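You operate a simulated robot arm through the tools that you are given. There is no shell and no other tool. Be economical: measure what you need, move in short steps, check, and stop when the job is done.

Carry out the task below with a simulated robot arm. There is one attempt and no reset: what you move stays moved.

TASK
Put the shade tile two and the cup with a blue ring in the teal slotted basket.

It is judged by the outcome, as a careful person would: the job done as asked, and still so three seconds after it is handed in. It fails if anything else is knocked over, pushed out of place, dropped, spilled or broken.

THE ROBOT
A 7-joint arm with a two-finger parallel gripper, fixed in place. Base frame: the origin is at the foot of the arm, x ahead of it, y to its left, z up; the work surface is at about z = 0. Lengths are in m, angles in rad, forces in N, time in s.
With the tool pointing down near the work surface it reaches from about 0.22 to 0.58 m from the base axis. Its first joint turns from -1.152 to 1.152 rad. Payload 2.5 kg.
Tool frame: the origin (TCP) lies between the finger pads and is the grasp point; the fingertips stand 0.023 m ahead of it; z points along the fingers, y is the line along which they close. The gripper opens to 0.094 m. The fingers are 0.038 m wide and 0.01 m thick; the gripper's body (0.054 by 0.096 m) begins 0.039 m behind the TCP.
Orientation is told as [roll, pitch, yaw] about the base's x, y, z axes, in that order, counted from this pose: with the fingers straight down and closing along the base's y, the tool's x points along the base's -x, its y along +y and its z along -z.

THE INTERFACE
- The arm moves only by the tool apply_moves. Its argument "steps" is a list of rows, each a list of 6 numbers: the shift along the base's x, y, z in units of 30 mm (1.0 is 30 mm), then the turn, a rotation vector about the base's x, y, z in units of 4 degrees (1.0 is 4 degrees). In form: [[tx, ty, tz, ax, ay, az], ...]. A call has 1 to 20 rows; each row shifts and turns the commanded pose from where the row before left it. "jaw" is the opening, from 0 (shut) to 1 (fully open), set as the call begins (left out, the last holds). A call with a number of a shift or a turn outside -1 to 1 is refused whole. A row lasts 0.2 s, in which the tool goes at most 0.05 m and 0.15 rad; a call with a longer step from one row to the next is refused whole, and so is a gripper value outside its range. A pose out of reach is approached as far as the arm can. The call stops where the force on the tool passes 40 N (or 10 N more than at its start, if that is more) or the arm is blocked; 0.2 s more then pass. The fingers move at their own pace (about 0.108 m/s each) and stop on an object; they squeeze with about 35 N. The grip force told is the motor's: it shows also when the fingers shut on nothing. Time passes only in rows, and 0.2 s behind the last, so rows that do not move let the fingers close. It gives the time, the measured TCP pose, the force on the tool (base axes), the opening and the grip force at its end, in the units of the frame above (readings bear some noise), and new pictures: "show" is both (left out), scene, wrist or none.
- Cameras (640 x 400 px; columns grow to the right, rows downward): "scene" is fixed at [0.1083, -0.399, 0.5506]; the picture's right is [0.90, -0.44, 0.00], its down [-0.23, -0.47, -0.85] and it looks along [0.38, 0.76, -0.52] (base axes); focal length 254 px, centre (320, 200). "wrist" rides on the gripper at [-0.039, 0, -0.044] in the tool frame; the picture's right is [0.00, -1.00, 0.00], its down [0.97, 0.00, -0.24] and it looks along [0.24, 0.00, 0.97] (tool axes); focal length 218 px, centre (320, 200).
- measure_at(camera, pixels): for up to 12 pixels [column, row] of the newest picture of that camera ("zoom" is the newest enlarged one), the place [x, y, z] in the base frame of the surface seen there, good to about 0.003 m. No time passes.
- enlarge(camera, box): a new picture of the part [left, top, right, bottom] of that camera's present view, enlarged. No time passes.
- job_done(): hands the job in; it is judged then, once.

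Work in short steps. Measure before you move; look again where a grasp or a placing could have gone wrong, and mend it. You have 60 turns and 120 pictures in all, the two below and enlarged ones among them. Open the gripper and draw the arm clear of the work before you hand the job in, unless the task says otherwise; then end with one line.

The tools are called after ">>>" as a command line: name --pt "numbers of a row" for each row, then --argument value for the rest, lists and objects as JSON in quotes. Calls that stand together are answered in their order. apply_moves: Moves the arm, as the interface text tells. Its arguments: {"type":"object","properties":{"steps":{"type":"array"},"jaw":{"type":"number"},"show":{"type":"string","enum":["both","scene","wrist","none"]}},"required":["steps"]} The other tools are called the same way: measure_at (camera, pixels) gives the place of the surface under pixels of a picture; enlarge (camera, box) takes an enlarged picture of a part of a camera's view; job_done () hands the job in.

At the start:

```text
time_s: 0.0
ee_pos: [0.3583, 0.2211, 0.3923]
ee_rot: [-0.001, -0.001, 0.005]
force: [-0.6, 0.3, -0.3]
gripper_width: 0.094
grasp_force: 0.2
```

scene: 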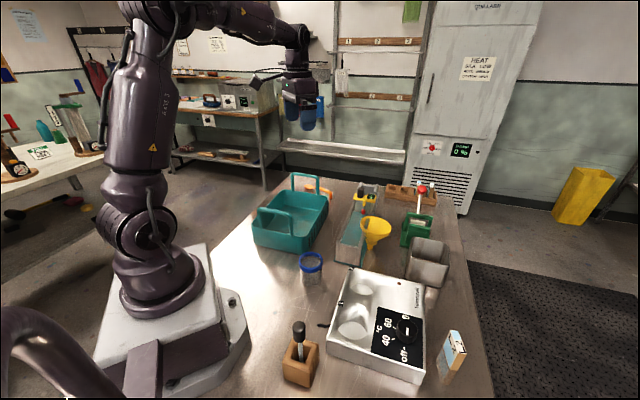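
wrist: 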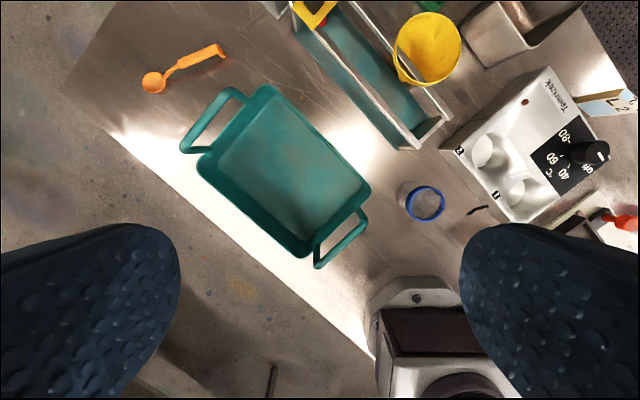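

I look closer at the basket, the cup with the blue ring (310,265) and the tile with a picture (452,350).

>>> enlarge --camera "scene" --box '[400, 300, 500, 400]'

>>> enlarge --camera "scene" --box '[240, 160, 460, 300]'

>>> enlarge --camera "wrist" --box '[440, 0, 640, 240]'

```text
4.00 times, centred on (450, 350) of scene
```

zoom: 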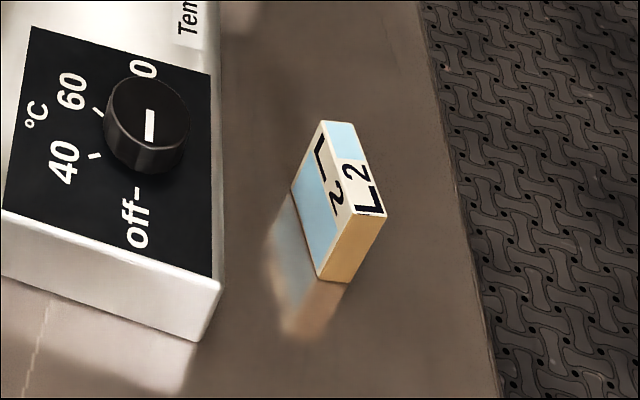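

```text
2.86 times, centred on (350, 230) of scene
```

zoom: 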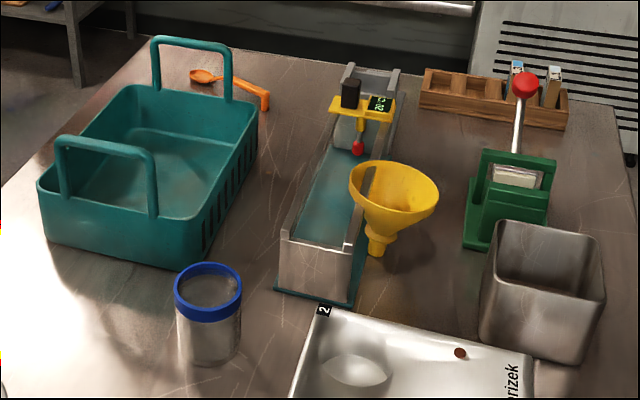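

```text
1.67 times, centred on (540, 120) of wrist
```

zoom: 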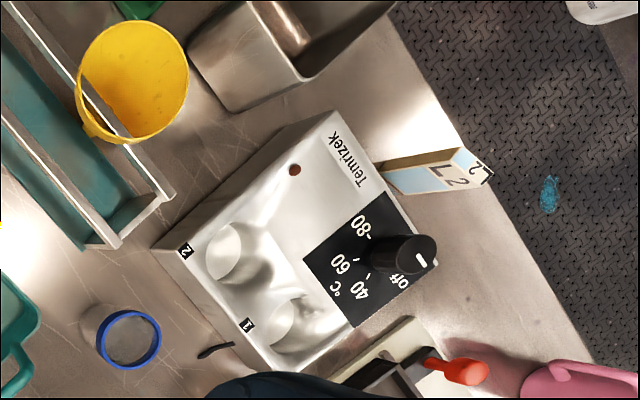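

The tile near the edge reads "L 2". I check the other tiles in the wooden rack and measure.

>>> enlarge --camera "scene" --box '[380, 170, 444, 210]'

>>> measure_at --camera "scene" --pixels '[[300, 261], [311, 254], [322, 262], [311, 271], [311, 284], [453, 331], [465, 352], [450, 352], [441, 347], [449, 369], [458, 341]]'

>>> measure_at --camera "wrist" --pixels '[[406, 203], [425, 185], [444, 203], [425, 220], [425, 203], [290, 180], [240, 135], [335, 190], [300, 235], [270, 115], [229, 98], [342, 240]]'

```text
10.00 times, centred on (412, 190) of scene
```

zoom: 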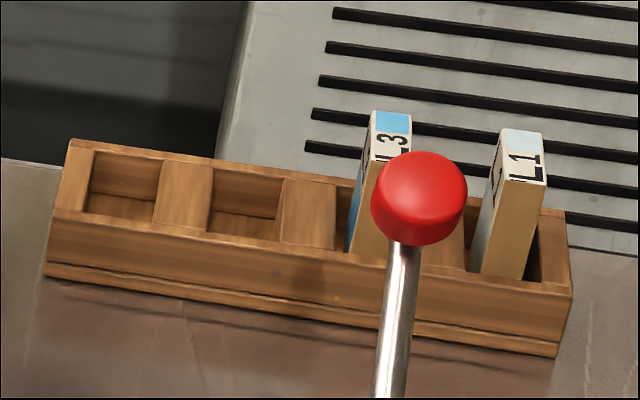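

```text
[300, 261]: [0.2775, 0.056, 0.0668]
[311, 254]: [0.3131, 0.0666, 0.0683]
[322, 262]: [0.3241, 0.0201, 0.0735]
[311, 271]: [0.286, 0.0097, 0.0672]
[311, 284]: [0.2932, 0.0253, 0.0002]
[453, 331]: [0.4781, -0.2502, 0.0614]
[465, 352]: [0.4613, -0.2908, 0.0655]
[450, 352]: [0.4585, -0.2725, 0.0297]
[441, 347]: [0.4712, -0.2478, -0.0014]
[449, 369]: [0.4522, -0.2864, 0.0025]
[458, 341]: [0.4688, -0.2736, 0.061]
```

```text
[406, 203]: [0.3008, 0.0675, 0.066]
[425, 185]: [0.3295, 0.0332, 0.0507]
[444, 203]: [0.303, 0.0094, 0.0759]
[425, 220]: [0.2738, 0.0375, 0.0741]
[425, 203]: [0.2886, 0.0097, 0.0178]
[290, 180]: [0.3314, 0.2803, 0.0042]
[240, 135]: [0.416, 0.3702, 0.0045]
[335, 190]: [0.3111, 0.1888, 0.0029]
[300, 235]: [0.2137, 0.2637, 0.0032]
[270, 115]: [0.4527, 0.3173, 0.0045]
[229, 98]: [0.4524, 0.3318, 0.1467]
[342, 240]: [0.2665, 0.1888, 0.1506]
```

The L2 tile stands on edge at about (0.469,-0.27), and its neighbours L1 and L3 are in the rack. I measure the tile top, basket rim and handles more finely.

>>> enlarge --camera "scene" --box '[400, 300, 500, 400]'

>>> measure_at --camera "zoom" --pixels '[[324, 126], [350, 126], [335, 208], [380, 212], [338, 170], [365, 170], [320, 272], [348, 278], [220, 282], [205, 335], [294, 192], [460, 230]]'

>>> measure_at --camera "wrist" --pixels '[[200, 163], [300, 253], [368, 190], [268, 90], [320, 138], [250, 207], [184, 148], [235, 92], [319, 264], [365, 215], [212, 115], [342, 242]]'

```text
4.00 times, centred on (450, 350) of scene
```

zoom: 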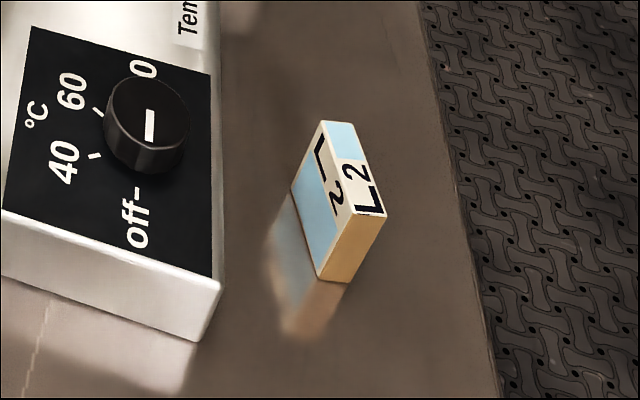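

```text
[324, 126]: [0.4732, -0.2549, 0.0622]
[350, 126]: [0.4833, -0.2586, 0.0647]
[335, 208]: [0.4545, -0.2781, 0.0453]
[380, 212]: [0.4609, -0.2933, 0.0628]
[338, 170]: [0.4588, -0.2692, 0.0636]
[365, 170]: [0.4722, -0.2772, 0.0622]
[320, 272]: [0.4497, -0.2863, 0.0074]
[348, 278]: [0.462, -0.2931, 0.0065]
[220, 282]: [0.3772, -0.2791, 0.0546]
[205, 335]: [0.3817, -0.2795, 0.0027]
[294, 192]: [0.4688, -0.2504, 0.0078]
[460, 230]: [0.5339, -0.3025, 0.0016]
```

```text
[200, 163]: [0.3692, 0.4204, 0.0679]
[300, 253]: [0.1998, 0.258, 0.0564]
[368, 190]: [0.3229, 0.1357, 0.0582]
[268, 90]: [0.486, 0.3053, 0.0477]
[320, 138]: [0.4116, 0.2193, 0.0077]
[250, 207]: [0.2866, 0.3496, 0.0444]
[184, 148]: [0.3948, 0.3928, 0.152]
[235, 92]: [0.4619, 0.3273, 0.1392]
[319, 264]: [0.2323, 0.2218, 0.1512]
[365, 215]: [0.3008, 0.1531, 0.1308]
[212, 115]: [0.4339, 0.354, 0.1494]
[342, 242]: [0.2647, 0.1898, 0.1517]
```

Tile centre ≈(0.4655,-0.272), long axis at 62° and 14 mm thick. The cup is centred ≈(0.302,0.038). I measure possible obstacles: heater edge, knob, cord, pipette-like tool.

>>> measure_at --camera "scene" --pixels '[[423, 300], [410, 320], [424, 345], [412, 382], [324, 325], [345, 268], [298, 328], [298, 345]]'

>>> measure_at --camera "wrist" --pixels '[[472, 212], [484, 207], [458, 152], [412, 145], [590, 150], [620, 220]]'

>>> apply_moves --pt "-0.3 -1 0 0 0 0" --pt "-0.3 -1 0 0 0 0" --pt "-0.3 -1 0 0 0 0" --pt "-0.3 -1 -0.5 0 0 0" --pt "-0.3 -1 -1 0 0 0" --pt "-0.38 -1 -1 0 0 0" --pt "0 -0.1 -1 0 0 0" --pt "0 0 -1 0 0 0" --pt "0 0 0 0 0 0" --jaw 1

```text
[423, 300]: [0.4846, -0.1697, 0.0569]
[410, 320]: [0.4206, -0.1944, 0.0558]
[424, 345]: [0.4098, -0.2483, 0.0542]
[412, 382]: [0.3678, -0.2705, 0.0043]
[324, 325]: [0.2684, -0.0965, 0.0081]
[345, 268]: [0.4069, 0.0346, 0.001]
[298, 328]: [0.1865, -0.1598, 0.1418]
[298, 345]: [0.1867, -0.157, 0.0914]
```

```text
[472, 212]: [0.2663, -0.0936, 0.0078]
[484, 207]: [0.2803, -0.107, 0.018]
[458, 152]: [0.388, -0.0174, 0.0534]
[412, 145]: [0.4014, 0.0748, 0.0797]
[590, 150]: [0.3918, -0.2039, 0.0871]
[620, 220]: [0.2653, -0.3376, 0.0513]
```

```text
time_s: 2.0
ee_pos: [0.3002, 0.0377, 0.2555]
ee_rot: [0.0, 0.0, 0.004]
force: [0.0, 0.5, 0.9]
gripper_width: 0.0943
grasp_force: 0.0
```

scene: 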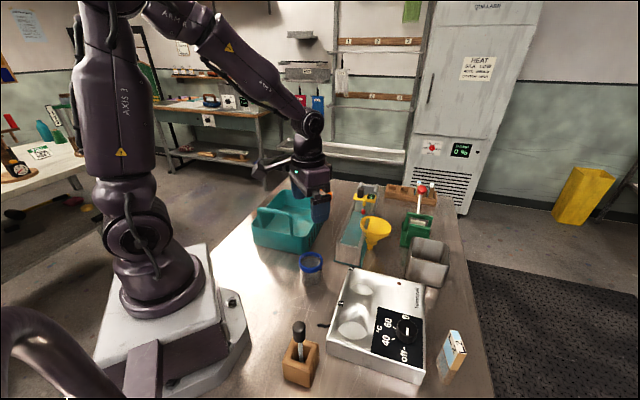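
wrist: 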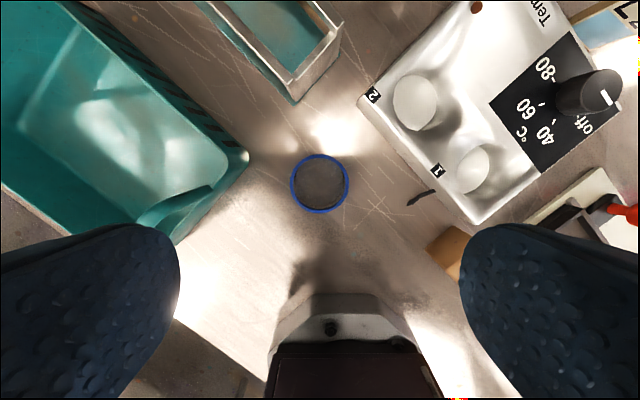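

The cup is now seen at (320,184); I check its rim and contents.

>>> enlarge --camera "wrist" --box '[260, 146, 380, 221]'

>>> measure_at --camera "wrist" --pixels '[[292, 184], [347, 184], [319, 156], [319, 212], [319, 184], [245, 158]]'

```text
5.33 times, centred on (320, 184) of wrist
```

zoom: 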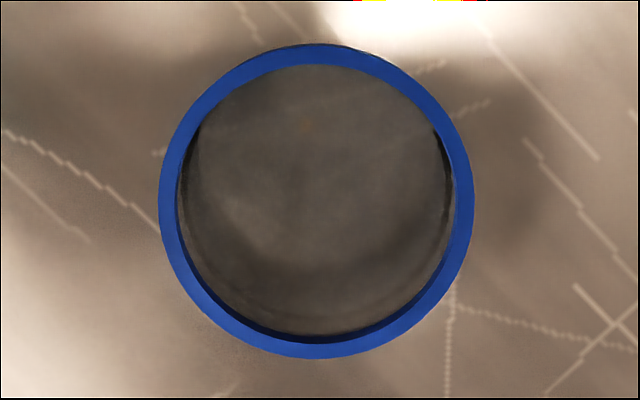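

```text
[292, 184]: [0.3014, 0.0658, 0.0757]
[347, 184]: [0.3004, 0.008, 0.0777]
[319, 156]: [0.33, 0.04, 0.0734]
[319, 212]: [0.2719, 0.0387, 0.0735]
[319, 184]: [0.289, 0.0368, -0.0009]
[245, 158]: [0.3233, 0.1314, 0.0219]
```

The cup is empty, centred at (0.301,0.0375) and 58 mm wide. I descend to z≈0.045, then close.

>>> apply_moves --pt "0 0 -1 0 0 0" --pt "0 0 -1 0 0 0" --pt "0 0 -1 0 0 0" --pt "0 0 -1 0 0 0" --pt "0 0 -1 0 0 0" --pt "0 0 -1 0 0 0" --pt "0 0 -1 0 0 0" --pt "0 0 0 0 0 0" --show "scene"

>>> apply_moves --pt "0 0 0 0 0 0" --pt "0 0 0 0 0 0" --pt "0 0 0 0 0 0" --jaw 0.45 --show "both"

```text
time_s: 3.8
ee_pos: [0.3013, 0.0393, 0.0453]
ee_rot: [0.0, 0.0, 0.004]
force: [0.3, -0.3, -0.4]
gripper_width: 0.0939
grasp_force: 0.2
```

scene: 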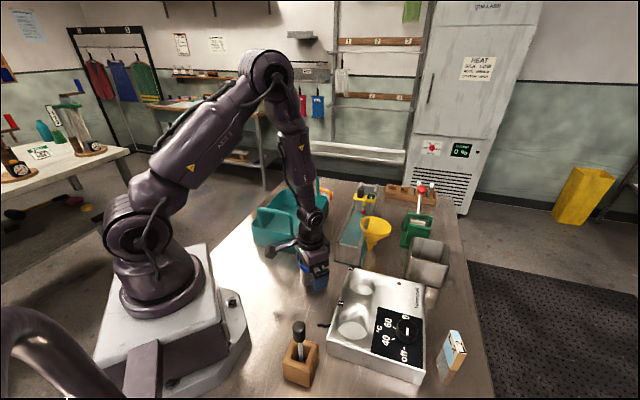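

```text
time_s: 4.6
ee_pos: [0.3017, 0.0397, 0.045]
ee_rot: [0.001, 0.0, 0.005]
force: [-0.8, -0.1, 0.4]
gripper_width: 0.0599
grasp_force: 35.0
```

scene: 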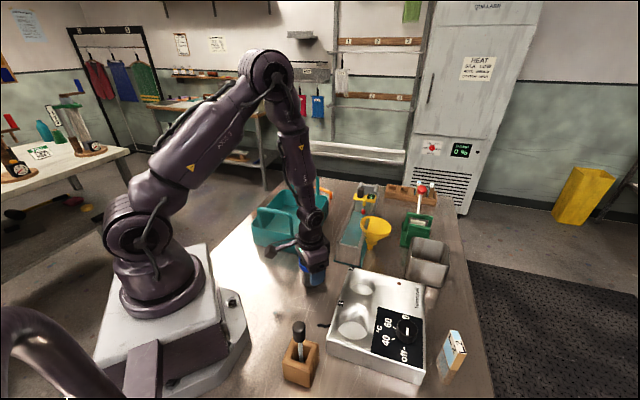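
wrist: 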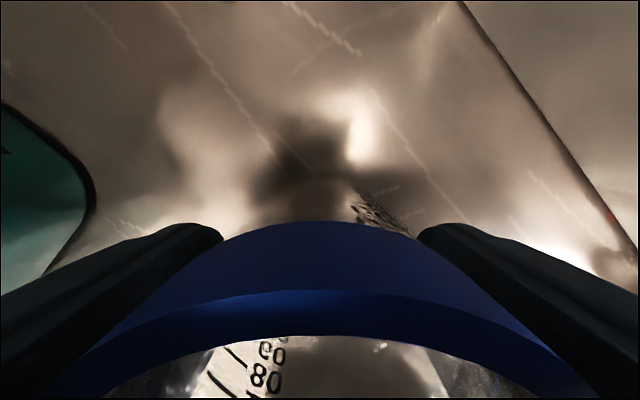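

Gripped (0.060 m, 35 N). I lift straight to z≈0.26 and look.

>>> apply_moves --pt "0 0 0.5 0 0 0" --pt "0 0 1 0 0 0" --pt "0 0 1 0 0 0" --pt "0 0 1 0 0 0" --pt "0 0 1 0 0 0" --pt "0 0 1 0 0 0" --pt "0 0 1 0 0 0" --pt "0 0 0.7 0 0 0" --pt "0 0 0 0 0 0" --show "scene"

>>> enlarge --camera "scene" --box '[230, 100, 390, 300]'

```text
time_s: 6.6
ee_pos: [0.3016, 0.0381, 0.2637]
ee_rot: [0.0, 0.0, 0.003]
force: [-0.2, 0.4, -2.7]
gripper_width: 0.0591
grasp_force: 34.4
```

scene: 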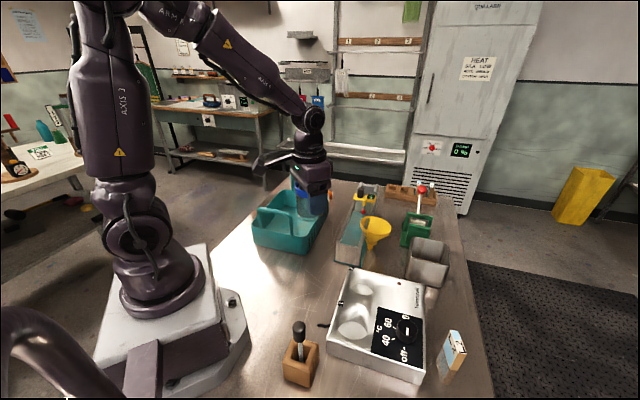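

```text
2.00 times, centred on (310, 200) of scene
```

zoom: 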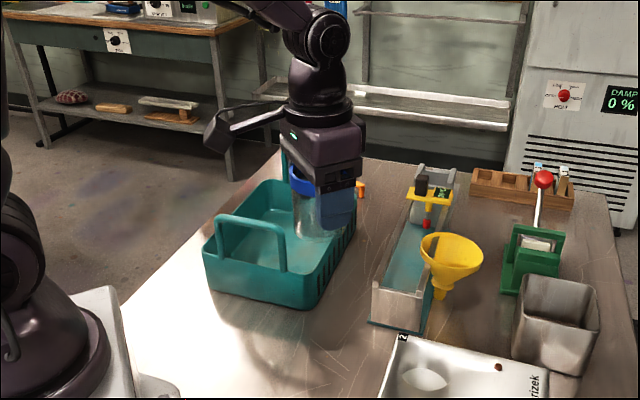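

A paddle sticks out from the wrist at zoom (215,140); I measure its height so that it clears the basket handle.

>>> measure_at --camera "zoom" --pixels '[[215, 145], [225, 120], [260, 118], [210, 125], [300, 150], [340, 165], [305, 175], [305, 225]]'

```text
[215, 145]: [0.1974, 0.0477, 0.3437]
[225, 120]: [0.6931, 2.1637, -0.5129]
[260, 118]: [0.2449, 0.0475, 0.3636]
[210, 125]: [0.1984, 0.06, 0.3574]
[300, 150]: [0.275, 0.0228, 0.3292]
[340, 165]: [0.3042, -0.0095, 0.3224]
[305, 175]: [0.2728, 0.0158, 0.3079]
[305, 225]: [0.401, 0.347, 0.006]
```

I move over the basket while turning -45° so that the paddle points across the low long side, not over a handle.

>>> apply_moves --pt "0.04 0.594 0 0 0 -0.94" --pt "0.04 0.594 0 0 0 -0.94" --pt "0.04 0.594 0 0 0 -0.94" --pt "0.04 0.594 0 0 0 -0.94" --pt "0.04 0.594 0 0 0 -0.94" --pt "0.04 0.594 0 0 0 -0.94" --pt "0.04 0.594 0 0 0 -0.94" --pt "0.04 0.594 0 0 0 -0.94" --pt "0.04 0.594 0 0 0 -0.94" --pt "0.04 0.594 0 0 0 -0.94" --pt "0.04 0.594 0 0 0 -0.94" --pt "0.04 0.594 0 0 0 -0.94" --pt "0 0 0 0 0 0"

>>> enlarge --camera "scene" --box '[230, 100, 390, 300]'

```text
time_s: 9.4
ee_pos: [0.3158, 0.2529, 0.2629]
ee_rot: [0.0, -0.001, -0.786]
force: [-0.1, 0.6, -1.9]
gripper_width: 0.0593
grasp_force: 35.3
```

scene: 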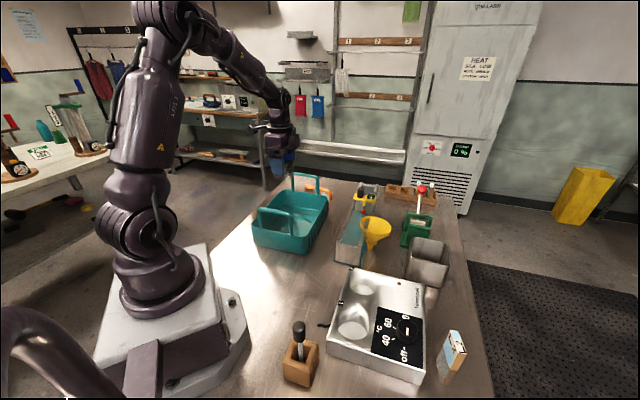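
wrist: 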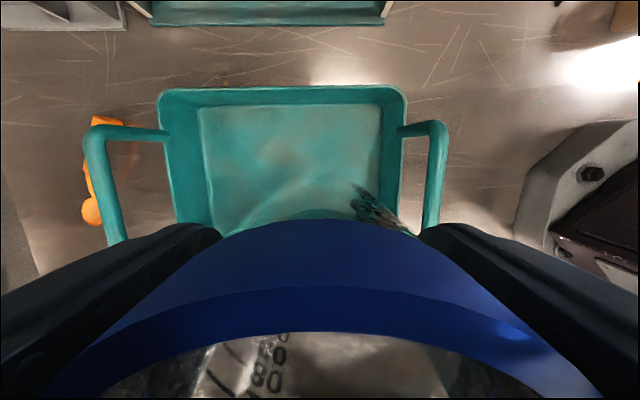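

```text
2.00 times, centred on (310, 200) of scene
```

zoom: 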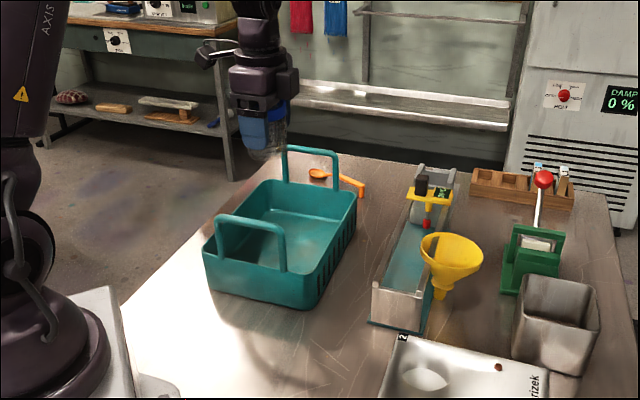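

Aligned with the basket; I confirm its edges from here.

>>> measure_at --camera "wrist" --pixels '[[165, 92], [400, 92], [200, 108], [382, 108], [205, 200], [378, 180], [436, 130], [432, 215], [100, 145], [118, 235]]'

```text
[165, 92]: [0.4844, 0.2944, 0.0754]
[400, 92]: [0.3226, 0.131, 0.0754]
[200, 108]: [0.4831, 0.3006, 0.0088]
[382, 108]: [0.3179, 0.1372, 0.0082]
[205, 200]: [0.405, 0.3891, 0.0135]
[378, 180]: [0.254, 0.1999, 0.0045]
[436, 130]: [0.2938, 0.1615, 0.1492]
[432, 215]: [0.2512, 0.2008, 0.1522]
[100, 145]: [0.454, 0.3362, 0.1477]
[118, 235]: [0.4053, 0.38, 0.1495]
```

Clearances are good: 80 mm to the near handle, and the cup is centred across. I lower to about z 0.052 (floor ≈0.005).

>>> apply_moves --pt "0 0 -1 0 0 0" --pt "0 0 -1 0 0 0" --pt "0 0 -1 0 0 0" --pt "0 0 -1 0 0 0" --pt "0 0 -1 0 0 0" --pt "0 0 -1 0 0 0" --pt "0 0 -0.5 0 0 0" --pt "0 0 -0.3 0 0 0" --pt "0 0 -0.2 0 0 0" --pt "0 0 0 0 0 0"

```text
time_s: 11.6
ee_pos: [0.3185, 0.2527, 0.0534]
ee_rot: [-0.001, -0.001, -0.785]
force: [-0.6, -0.4, -2.3]
gripper_width: 0.0594
grasp_force: 34.8
```

scene: 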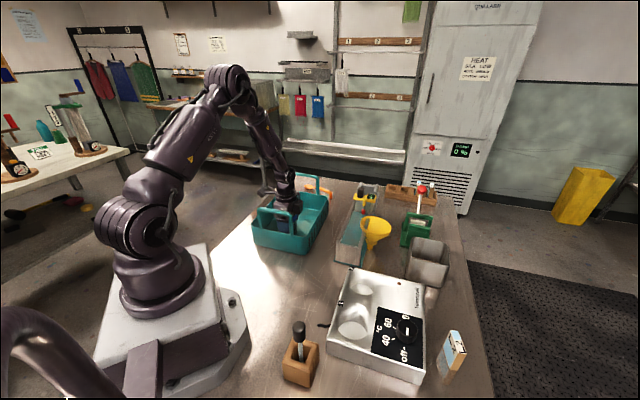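
wrist: 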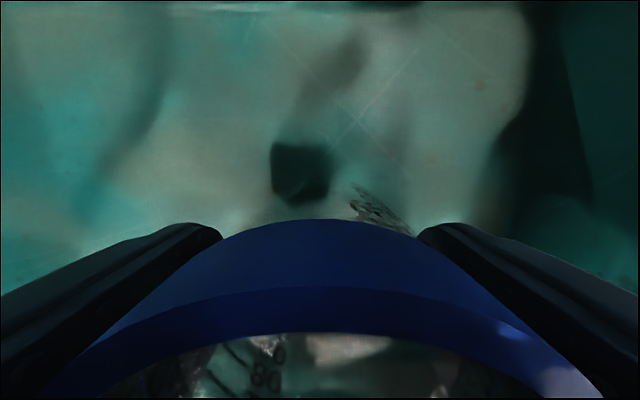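

No contact yet. I lower in millimetre steps until touch.

>>> apply_moves --pt "0 0 -0.05 0 0 0" --pt "0 0 -0.05 0 0 0" --pt "0 0 0 0 0 0" --show "none"

```text
time_s: 12.4
ee_pos: [0.3183, 0.252, 0.0495]
ee_rot: [0.001, -0.001, -0.786]
force: [0.2, -0.1, -2.2]
gripper_width: 0.0594
grasp_force: 34.8
```

>>> apply_moves --pt "0 0 -0.04 0 0 0" --pt "0 0 -0.04 0 0 0" --pt "0 0 0 0 0 0" --show "none"

```text
time_s: 13.2
ee_pos: [0.318, 0.2522, 0.0484]
ee_rot: [0.002, 0.001, -0.787]
force: [-6.8, -4.7, 27.6]
gripper_width: 0.0596
grasp_force: 35.2
```

Contact. I open and rise.

>>> apply_moves --pt "0 0 0.04 0 0 0" --pt "0 0 0 0 0 0" --pt "0 0 0 0 0 0" --pt "0 0 0.5 0 0 0" --pt "0 0 1 0 0 0" --pt "0 0 1 0 0 0" --pt "0 0 1 0 0 0" --pt "0 0 1 0 0 0" --pt "0 0 1 0 0 0" --pt "0 0 1 0 0 0" --pt "0 0 1 0 0 0" --pt "0 0 0 0 0 0" --jaw 0.82

```text
time_s: 15.8
ee_pos: [0.3159, 0.2504, 0.2752]
ee_rot: [0.001, -0.001, -0.785]
force: [0.3, -0.7, 0.7]
gripper_width: 0.0775
grasp_force: 0.1
```

scene: 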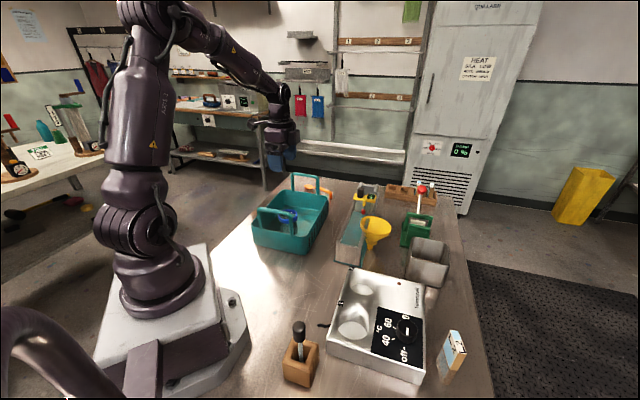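
wrist: 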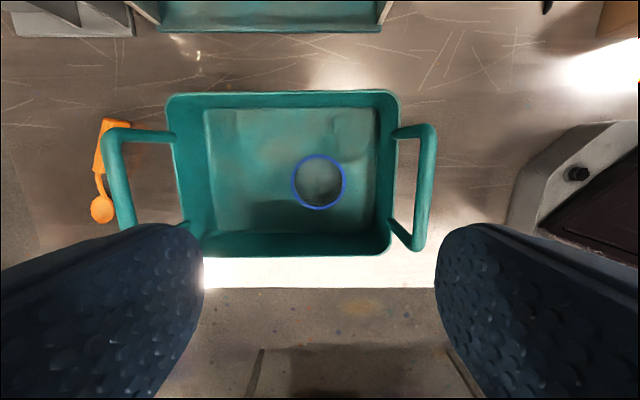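

The cup stands in the basket at (318,182). Next I go above the tile, turning a further -73°, at safe height.

>>> apply_moves --pt "0.249 -0.871 0 0 0 -0.9125" --pt "0.249 -0.871 0 0 0 -0.9125" --pt "0.249 -0.871 0 0 0 -0.9125" --pt "0.249 -0.871 0 0 0 -0.9125" --pt "0.249 -0.871 0 0 0 -0.9125" --pt "0.249 -0.871 0 0 0 -0.9125" --pt "0.249 -0.871 0 0 0 -0.9125" --pt "0.249 -0.871 0 0 0 -0.9125" --pt "0.249 -0.871 0 0 0 -0.9125" --pt "0.249 -0.871 0 0 0 -0.9125" --pt "0.249 -0.871 0 0 0 -0.9125" --pt "0.249 -0.871 0 0 0 -0.9125" --pt "0.249 -0.871 0 0 0 -0.9125" --pt "0.249 -0.871 0 0 0 -0.9125" --pt "0.249 -0.871 0 0 0 -0.9125" --pt "0.249 -0.871 0 0 0 -0.9125" --pt "0.249 -0.871 0 0 0 -0.9125" --pt "0.249 -0.871 0 0 0 -0.9125" --pt "0.249 -0.871 0 0 0 -0.9125" --pt "0.249 -0.871 0 0 0 -0.9125" --jaw 0.6

```text
time_s: 20.0
ee_pos: [0.4654, -0.2692, 0.2744]
ee_rot: [0.001, 0.0, -2.06]
force: [0.1, -0.2, 0.6]
gripper_width: 0.0564
grasp_force: 0.0
```

scene: 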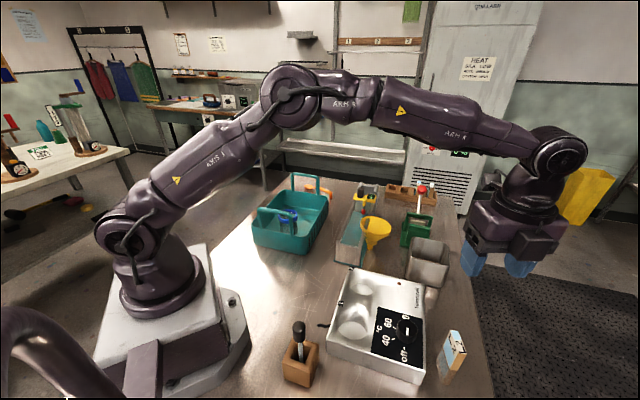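
wrist: 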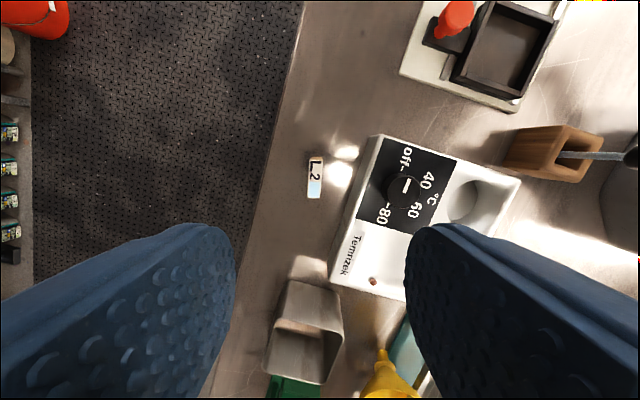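

The tile is at (315,178) in the wrist view. I measure it, and the steel beaker over which the paddle would hang.

>>> measure_at --camera "wrist" --pixels '[[310, 159], [322, 159], [308, 196], [321, 196], [315, 178], [300, 283], [340, 320], [280, 325], [402, 190], [361, 150]]'

>>> measure_at --camera "scene" --pixels '[[414, 238], [447, 241], [406, 260], [439, 288], [437, 267]]'

>>> enlarge --camera "wrist" --box '[265, 140, 365, 220]'

```text
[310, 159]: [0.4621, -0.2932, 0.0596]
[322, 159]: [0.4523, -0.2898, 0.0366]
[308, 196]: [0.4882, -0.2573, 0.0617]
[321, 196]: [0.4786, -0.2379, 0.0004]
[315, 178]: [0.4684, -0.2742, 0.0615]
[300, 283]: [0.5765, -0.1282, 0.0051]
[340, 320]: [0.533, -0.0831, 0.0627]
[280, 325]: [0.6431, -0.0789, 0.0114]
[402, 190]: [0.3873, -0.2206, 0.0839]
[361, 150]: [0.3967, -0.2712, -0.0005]
```

```text
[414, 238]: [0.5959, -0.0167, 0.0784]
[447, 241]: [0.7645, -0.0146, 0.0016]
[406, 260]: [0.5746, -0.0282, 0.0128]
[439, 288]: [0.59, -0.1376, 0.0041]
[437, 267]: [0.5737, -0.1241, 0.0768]
```

```text
5.00 times, centred on (315, 180) of wrist
```

zoom: 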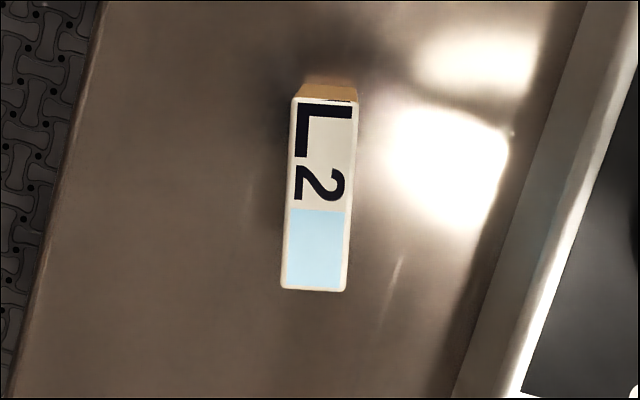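

I correct the aim to (0.469,-0.274) with a further -3.3° turn, settle and read.

>>> apply_moves --pt "0.1 -0.06 -1 0 0 -0.8" --pt "0 0 -1 0 0 0" --pt "0 0 -1 0 0 0" --pt "0 0 -0.8 0 0 0" --pt "0 0 0 0 0 0" --show "wrist"

>>> enlarge --camera "wrist" --box '[240, 140, 400, 240]'

```text
time_s: 21.2
ee_pos: [0.4716, -0.2708, 0.1593]
ee_rot: [-0.002, 0.0, -2.116]
force: [-0.2, 0.2, 0.4]
gripper_width: 0.0563
grasp_force: 0.0
```

wrist: 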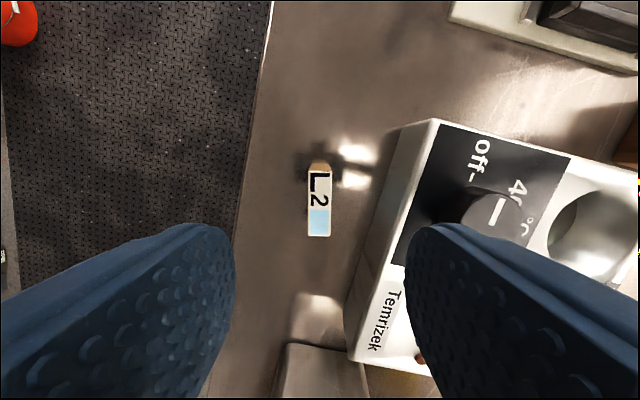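

```text
4.00 times, centred on (320, 190) of wrist
```

zoom: 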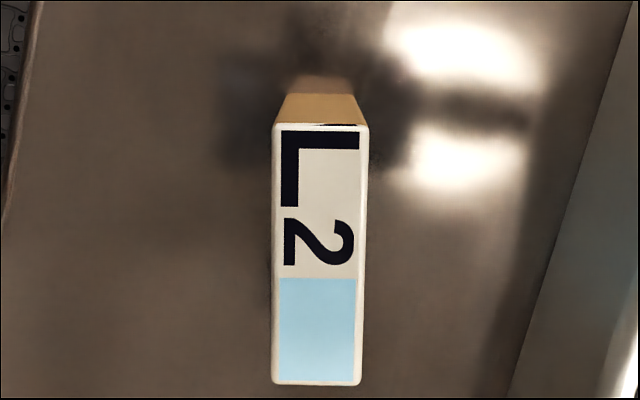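

Aligned and centred (tile at column 320). I descend to z≈0.043 and close.

>>> apply_moves --pt "0 0 -1 0 0 0" --pt "0 0 -1 0 0 0" --pt "0 0 -1 0 0 0" --pt "0 0 -0.5 0 0 0" --pt "0 0 -0.35 0 0 0" --pt "0 0 0 0 0 0" --show "both"

```text
time_s: 22.6
ee_pos: [0.4708, -0.2726, 0.0435]
ee_rot: [-0.001, 0.001, -2.116]
force: [0.8, 0.6, 0.3]
gripper_width: 0.0565
grasp_force: 0.1
```

scene: 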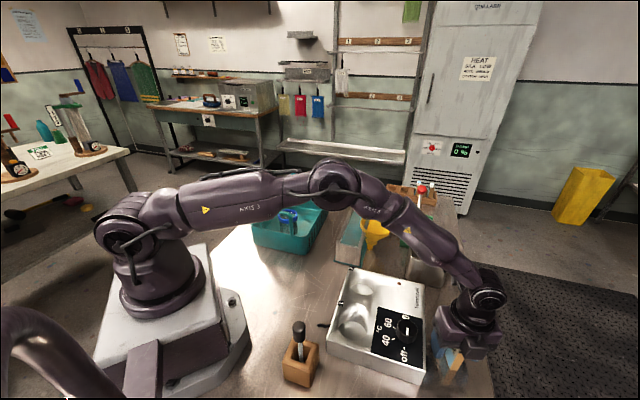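
wrist: 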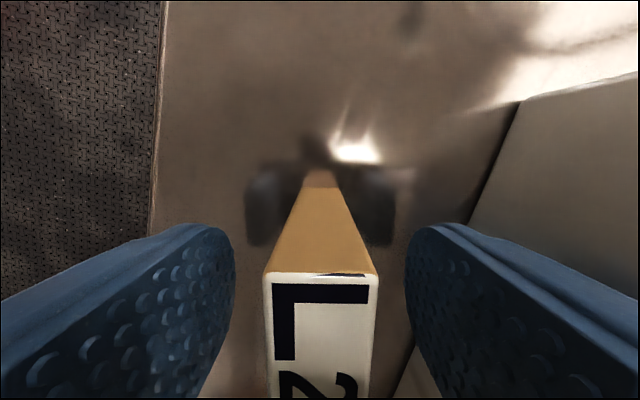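

The tile lies between the fingers. I close, then lift.

>>> apply_moves --pt "0 0 0 0 0 0" --pt "0 0 0 0 0 0" --pt "0 0 0 0 0 0" --jaw 0 --show "none"

>>> apply_moves --pt "0 0 0.5 0 0 0" --pt "0 0 1 0 0 0" --pt "0 0 1 0 0 0" --pt "0 0 1 0 0 0" --pt "0 0 1 0 0 0" --pt "0 0 1 0 0 0" --pt "0 0 1 0 0 0" --pt "0 0 1 0 0 0" --pt "0 0 0 0 0 0"

```text
time_s: 23.4
ee_pos: [0.4708, -0.2716, 0.0419]
ee_rot: [0.002, 0.0, -2.114]
force: [0.3, 0.8, -0.9]
gripper_width: 0.0153
grasp_force: 35.1
```

```text
time_s: 25.4
ee_pos: [0.4688, -0.272, 0.2695]
ee_rot: [0.0, -0.001, -2.116]
force: [-0.1, 0.0, 0.0]
gripper_width: 0.0154
grasp_force: 35.2
```

scene: 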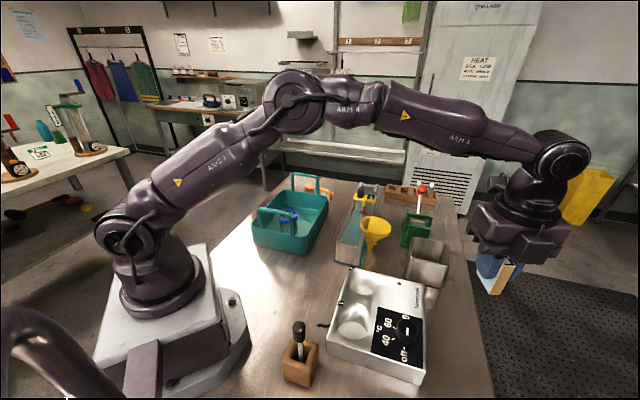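
wrist: 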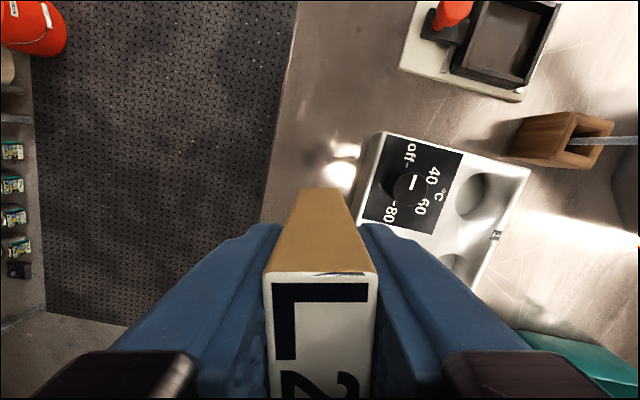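

The tile is held firmly (15 mm). I carry it over the free far half of the basket (0.377,0.312), turning back to -45°.

>>> apply_moves --pt "-0.153 0.973 0 0 0 0.953" --pt "-0.153 0.973 0 0 0 0.953" --pt "-0.153 0.973 0 0 0 0.953" --pt "-0.153 0.973 0 0 0 0.953" --pt "-0.153 0.973 0 0 0 0.953" --pt "-0.153 0.973 0 0 0 0.953" --pt "-0.153 0.973 0 0 0 0.953" --pt "-0.153 0.973 0 0 0 0.953" --pt "-0.153 0.973 0 0 0 0.953" --pt "-0.153 0.973 0 0 0 0.953" --pt "-0.153 0.973 0 0 0 0.953" --pt "-0.153 0.973 0 0 0 0.953" --pt "-0.153 0.973 0 0 0 0.953" --pt "-0.153 0.973 0 0 0 0.953" --pt "-0.153 0.973 0 0 0 0.953" --pt "-0.153 0.973 0 0 0 0.953" --pt "-0.153 0.973 0 0 0 0.953" --pt "-0.153 0.973 0 0 0 0.953" --pt "-0.153 0.973 0 0 0 0.953" --pt "-0.153 0.973 0 0 0 0.953" --show "none"

>>> apply_moves --pt "0 0 0 0 0 0" --pt "0 0 0 0 0 0"

```text
time_s: 29.6
ee_pos: [0.3776, 0.3141, 0.2673]
ee_rot: [0.001, 0.0, -0.784]
force: [-0.3, 0.0, 0.4]
gripper_width: 0.0154
grasp_force: 35.7
```

```text
time_s: 30.2
ee_pos: [0.3774, 0.3148, 0.2678]
ee_rot: [0.001, 0.0, -0.786]
force: [0.5, 0.1, -0.9]
gripper_width: 0.0153
grasp_force: 35.0
```

scene: 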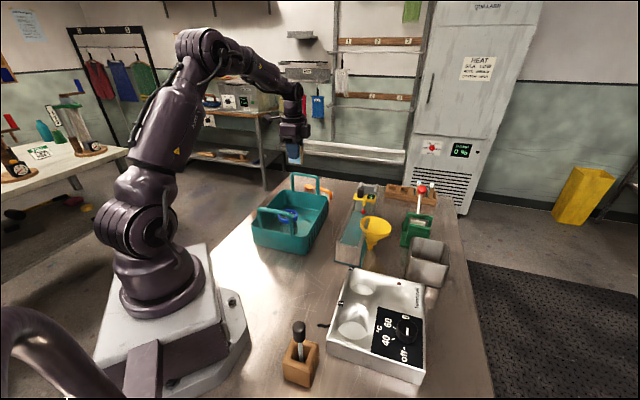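
wrist: 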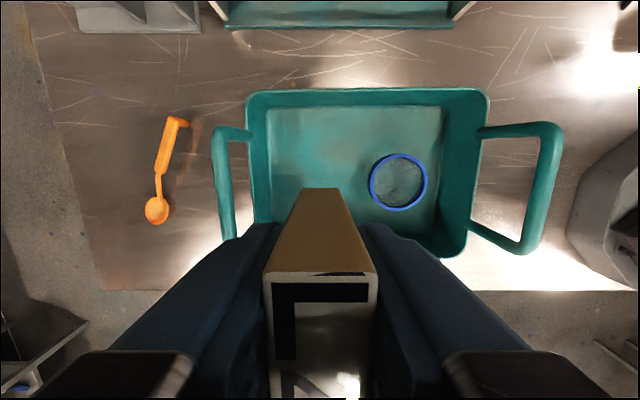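

I check the cup rim and the left handle for clearance.

>>> measure_at --camera "wrist" --pixels '[[371, 182], [427, 182], [398, 155], [398, 209], [217, 150], [230, 150], [232, 220], [225, 190]]'

```text
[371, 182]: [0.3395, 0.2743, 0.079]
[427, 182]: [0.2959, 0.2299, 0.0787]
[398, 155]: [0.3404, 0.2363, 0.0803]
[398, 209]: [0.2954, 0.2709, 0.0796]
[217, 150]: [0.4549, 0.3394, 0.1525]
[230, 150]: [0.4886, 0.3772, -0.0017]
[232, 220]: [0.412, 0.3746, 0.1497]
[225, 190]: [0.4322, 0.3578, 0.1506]
```

Clearances suffice: about 7 mm to the cup in plan with the body above its rim, and 14 mm to the handle. I descend to z≈0.051.

>>> apply_moves --pt "0 0 -1 0 0 0" --pt "0 0 -1 0 0 0" --pt "0 0 -1 0 0 0" --pt "0 0 -1 0 0 0" --pt "0 0 -1 0 0 0" --pt "0 0 -1 0 0 0" --pt "0 0 -0.6 0 0 0" --pt "0 0 -0.4 0 0 0" --pt "0 0 -0.2 0 0 0" --pt "0 0 0 0 0 0"

```text
time_s: 32.4
ee_pos: [0.3782, 0.3131, 0.0523]
ee_rot: [0.003, 0.0, -0.787]
force: [0.2, 0.2, 1.3]
gripper_width: 0.0154
grasp_force: 35.0
```

scene: 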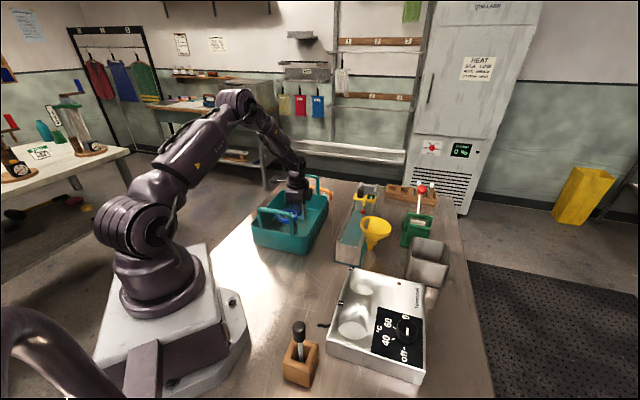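
wrist: 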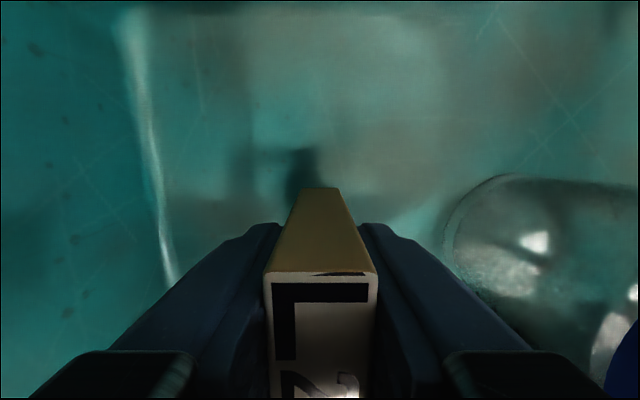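

Nearly on the floor. I lower in fine steps.

>>> apply_moves --pt "0 0 -0.06 0 0 0" --pt "0 0 -0.05 0 0 0" --pt "0 0 0 0 0 0" --show "none"

```text
time_s: 33.2
ee_pos: [0.3774, 0.3125, 0.0498]
ee_rot: [0.001, 0.0, -0.786]
force: [-0.6, -0.5, -1.3]
gripper_width: 0.0153
grasp_force: 35.2
```

>>> apply_moves --pt "0 0 -0.04 0 0 0" --pt "0 0 -0.04 0 0 0" --pt "0 0 0 0 0 0" --show "none"

```text
time_s: 34.0
ee_pos: [0.3768, 0.3122, 0.0465]
ee_rot: [0.0, 0.0, -0.783]
force: [0.4, -0.1, 0.2]
gripper_width: 0.0152
grasp_force: 35.3
```

>>> apply_moves --pt "0 0 -0.04 0 0 0" --pt "0 0 0 0 0 0" --show "none"

```text
time_s: 34.6
ee_pos: [0.3791, 0.313, 0.0469]
ee_rot: [0.002, 0.0, -0.785]
force: [-1.6, -1.7, 11.1]
gripper_width: 0.0155
grasp_force: 34.7
```

Contact. I open modestly so as not to touch the cup, then rise straight up.

>>> apply_moves --pt "0 0 0.02 0 0 0" --pt "0 0 0 0 0 0" --pt "0 0 0 0 0 0" --pt "0 0 0.5 0 0 0" --pt "0 0 1 0 0 0" --pt "0 0 1 0 0 0" --pt "0 0 1 0 0 0" --pt "0 0 1 0 0 0" --pt "0 0 1 0 0 0" --pt "0 0 1 0 0 0" --pt "0 0 1 0 0 0" --pt "0 0 1 0 0 0" --pt "0 0 0 0 0 0" --jaw 0.38

>>> enlarge --camera "scene" --box '[230, 160, 390, 260]'

```text
time_s: 37.4
ee_pos: [0.3793, 0.3136, 0.3028]
ee_rot: [-0.001, 0.0, -0.785]
force: [-0.9, 0.2, 0.6]
gripper_width: 0.0358
grasp_force: 0.0
```

scene: 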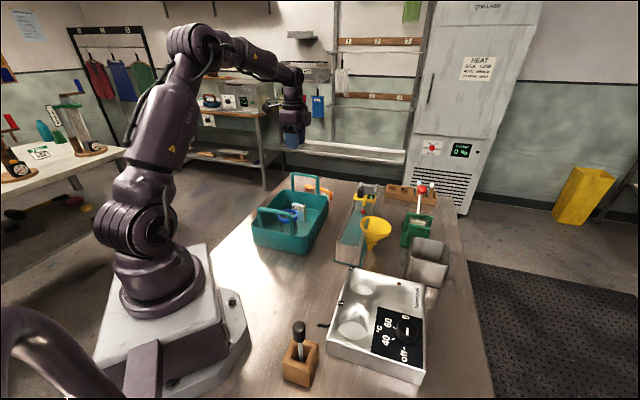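
wrist: 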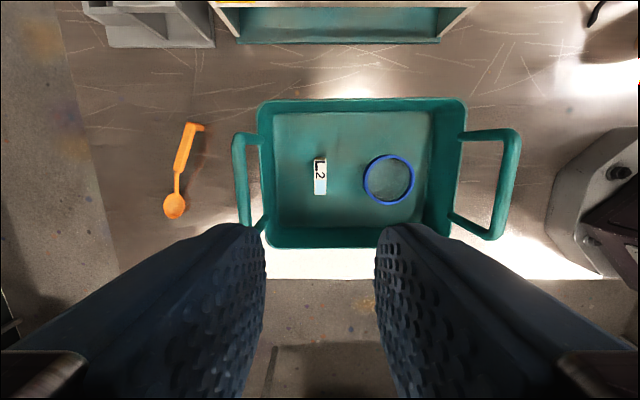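

```text
4.00 times, centred on (310, 210) of scene
```

zoom: 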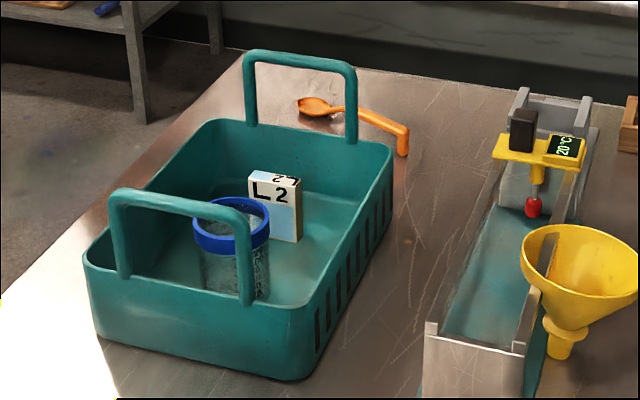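

Both objects stand in the basket and nothing else has moved. The gripper is open and clear, so I raise a bit more and hand in.

>>> apply_moves --pt "0 0 1 0 0 0" --pt "0 0 1 0 0 0" --pt "0 0 0 0 0 0" --jaw 1 --show "none"

>>> job_done

```text
time_s: 38.2
ee_pos: [0.3774, 0.3148, 0.3618]
ee_rot: [0.001, -0.002, -0.786]
force: [0.0, 0.8, 0.3]
gripper_width: 0.094
grasp_force: 0.1
```

```text
The job is handed in.
```

Shade tile two (marked L2) and the blue-ringed cup are both standing upright in the teal slotted basket, nothing else was disturbed, and the job is handed in.
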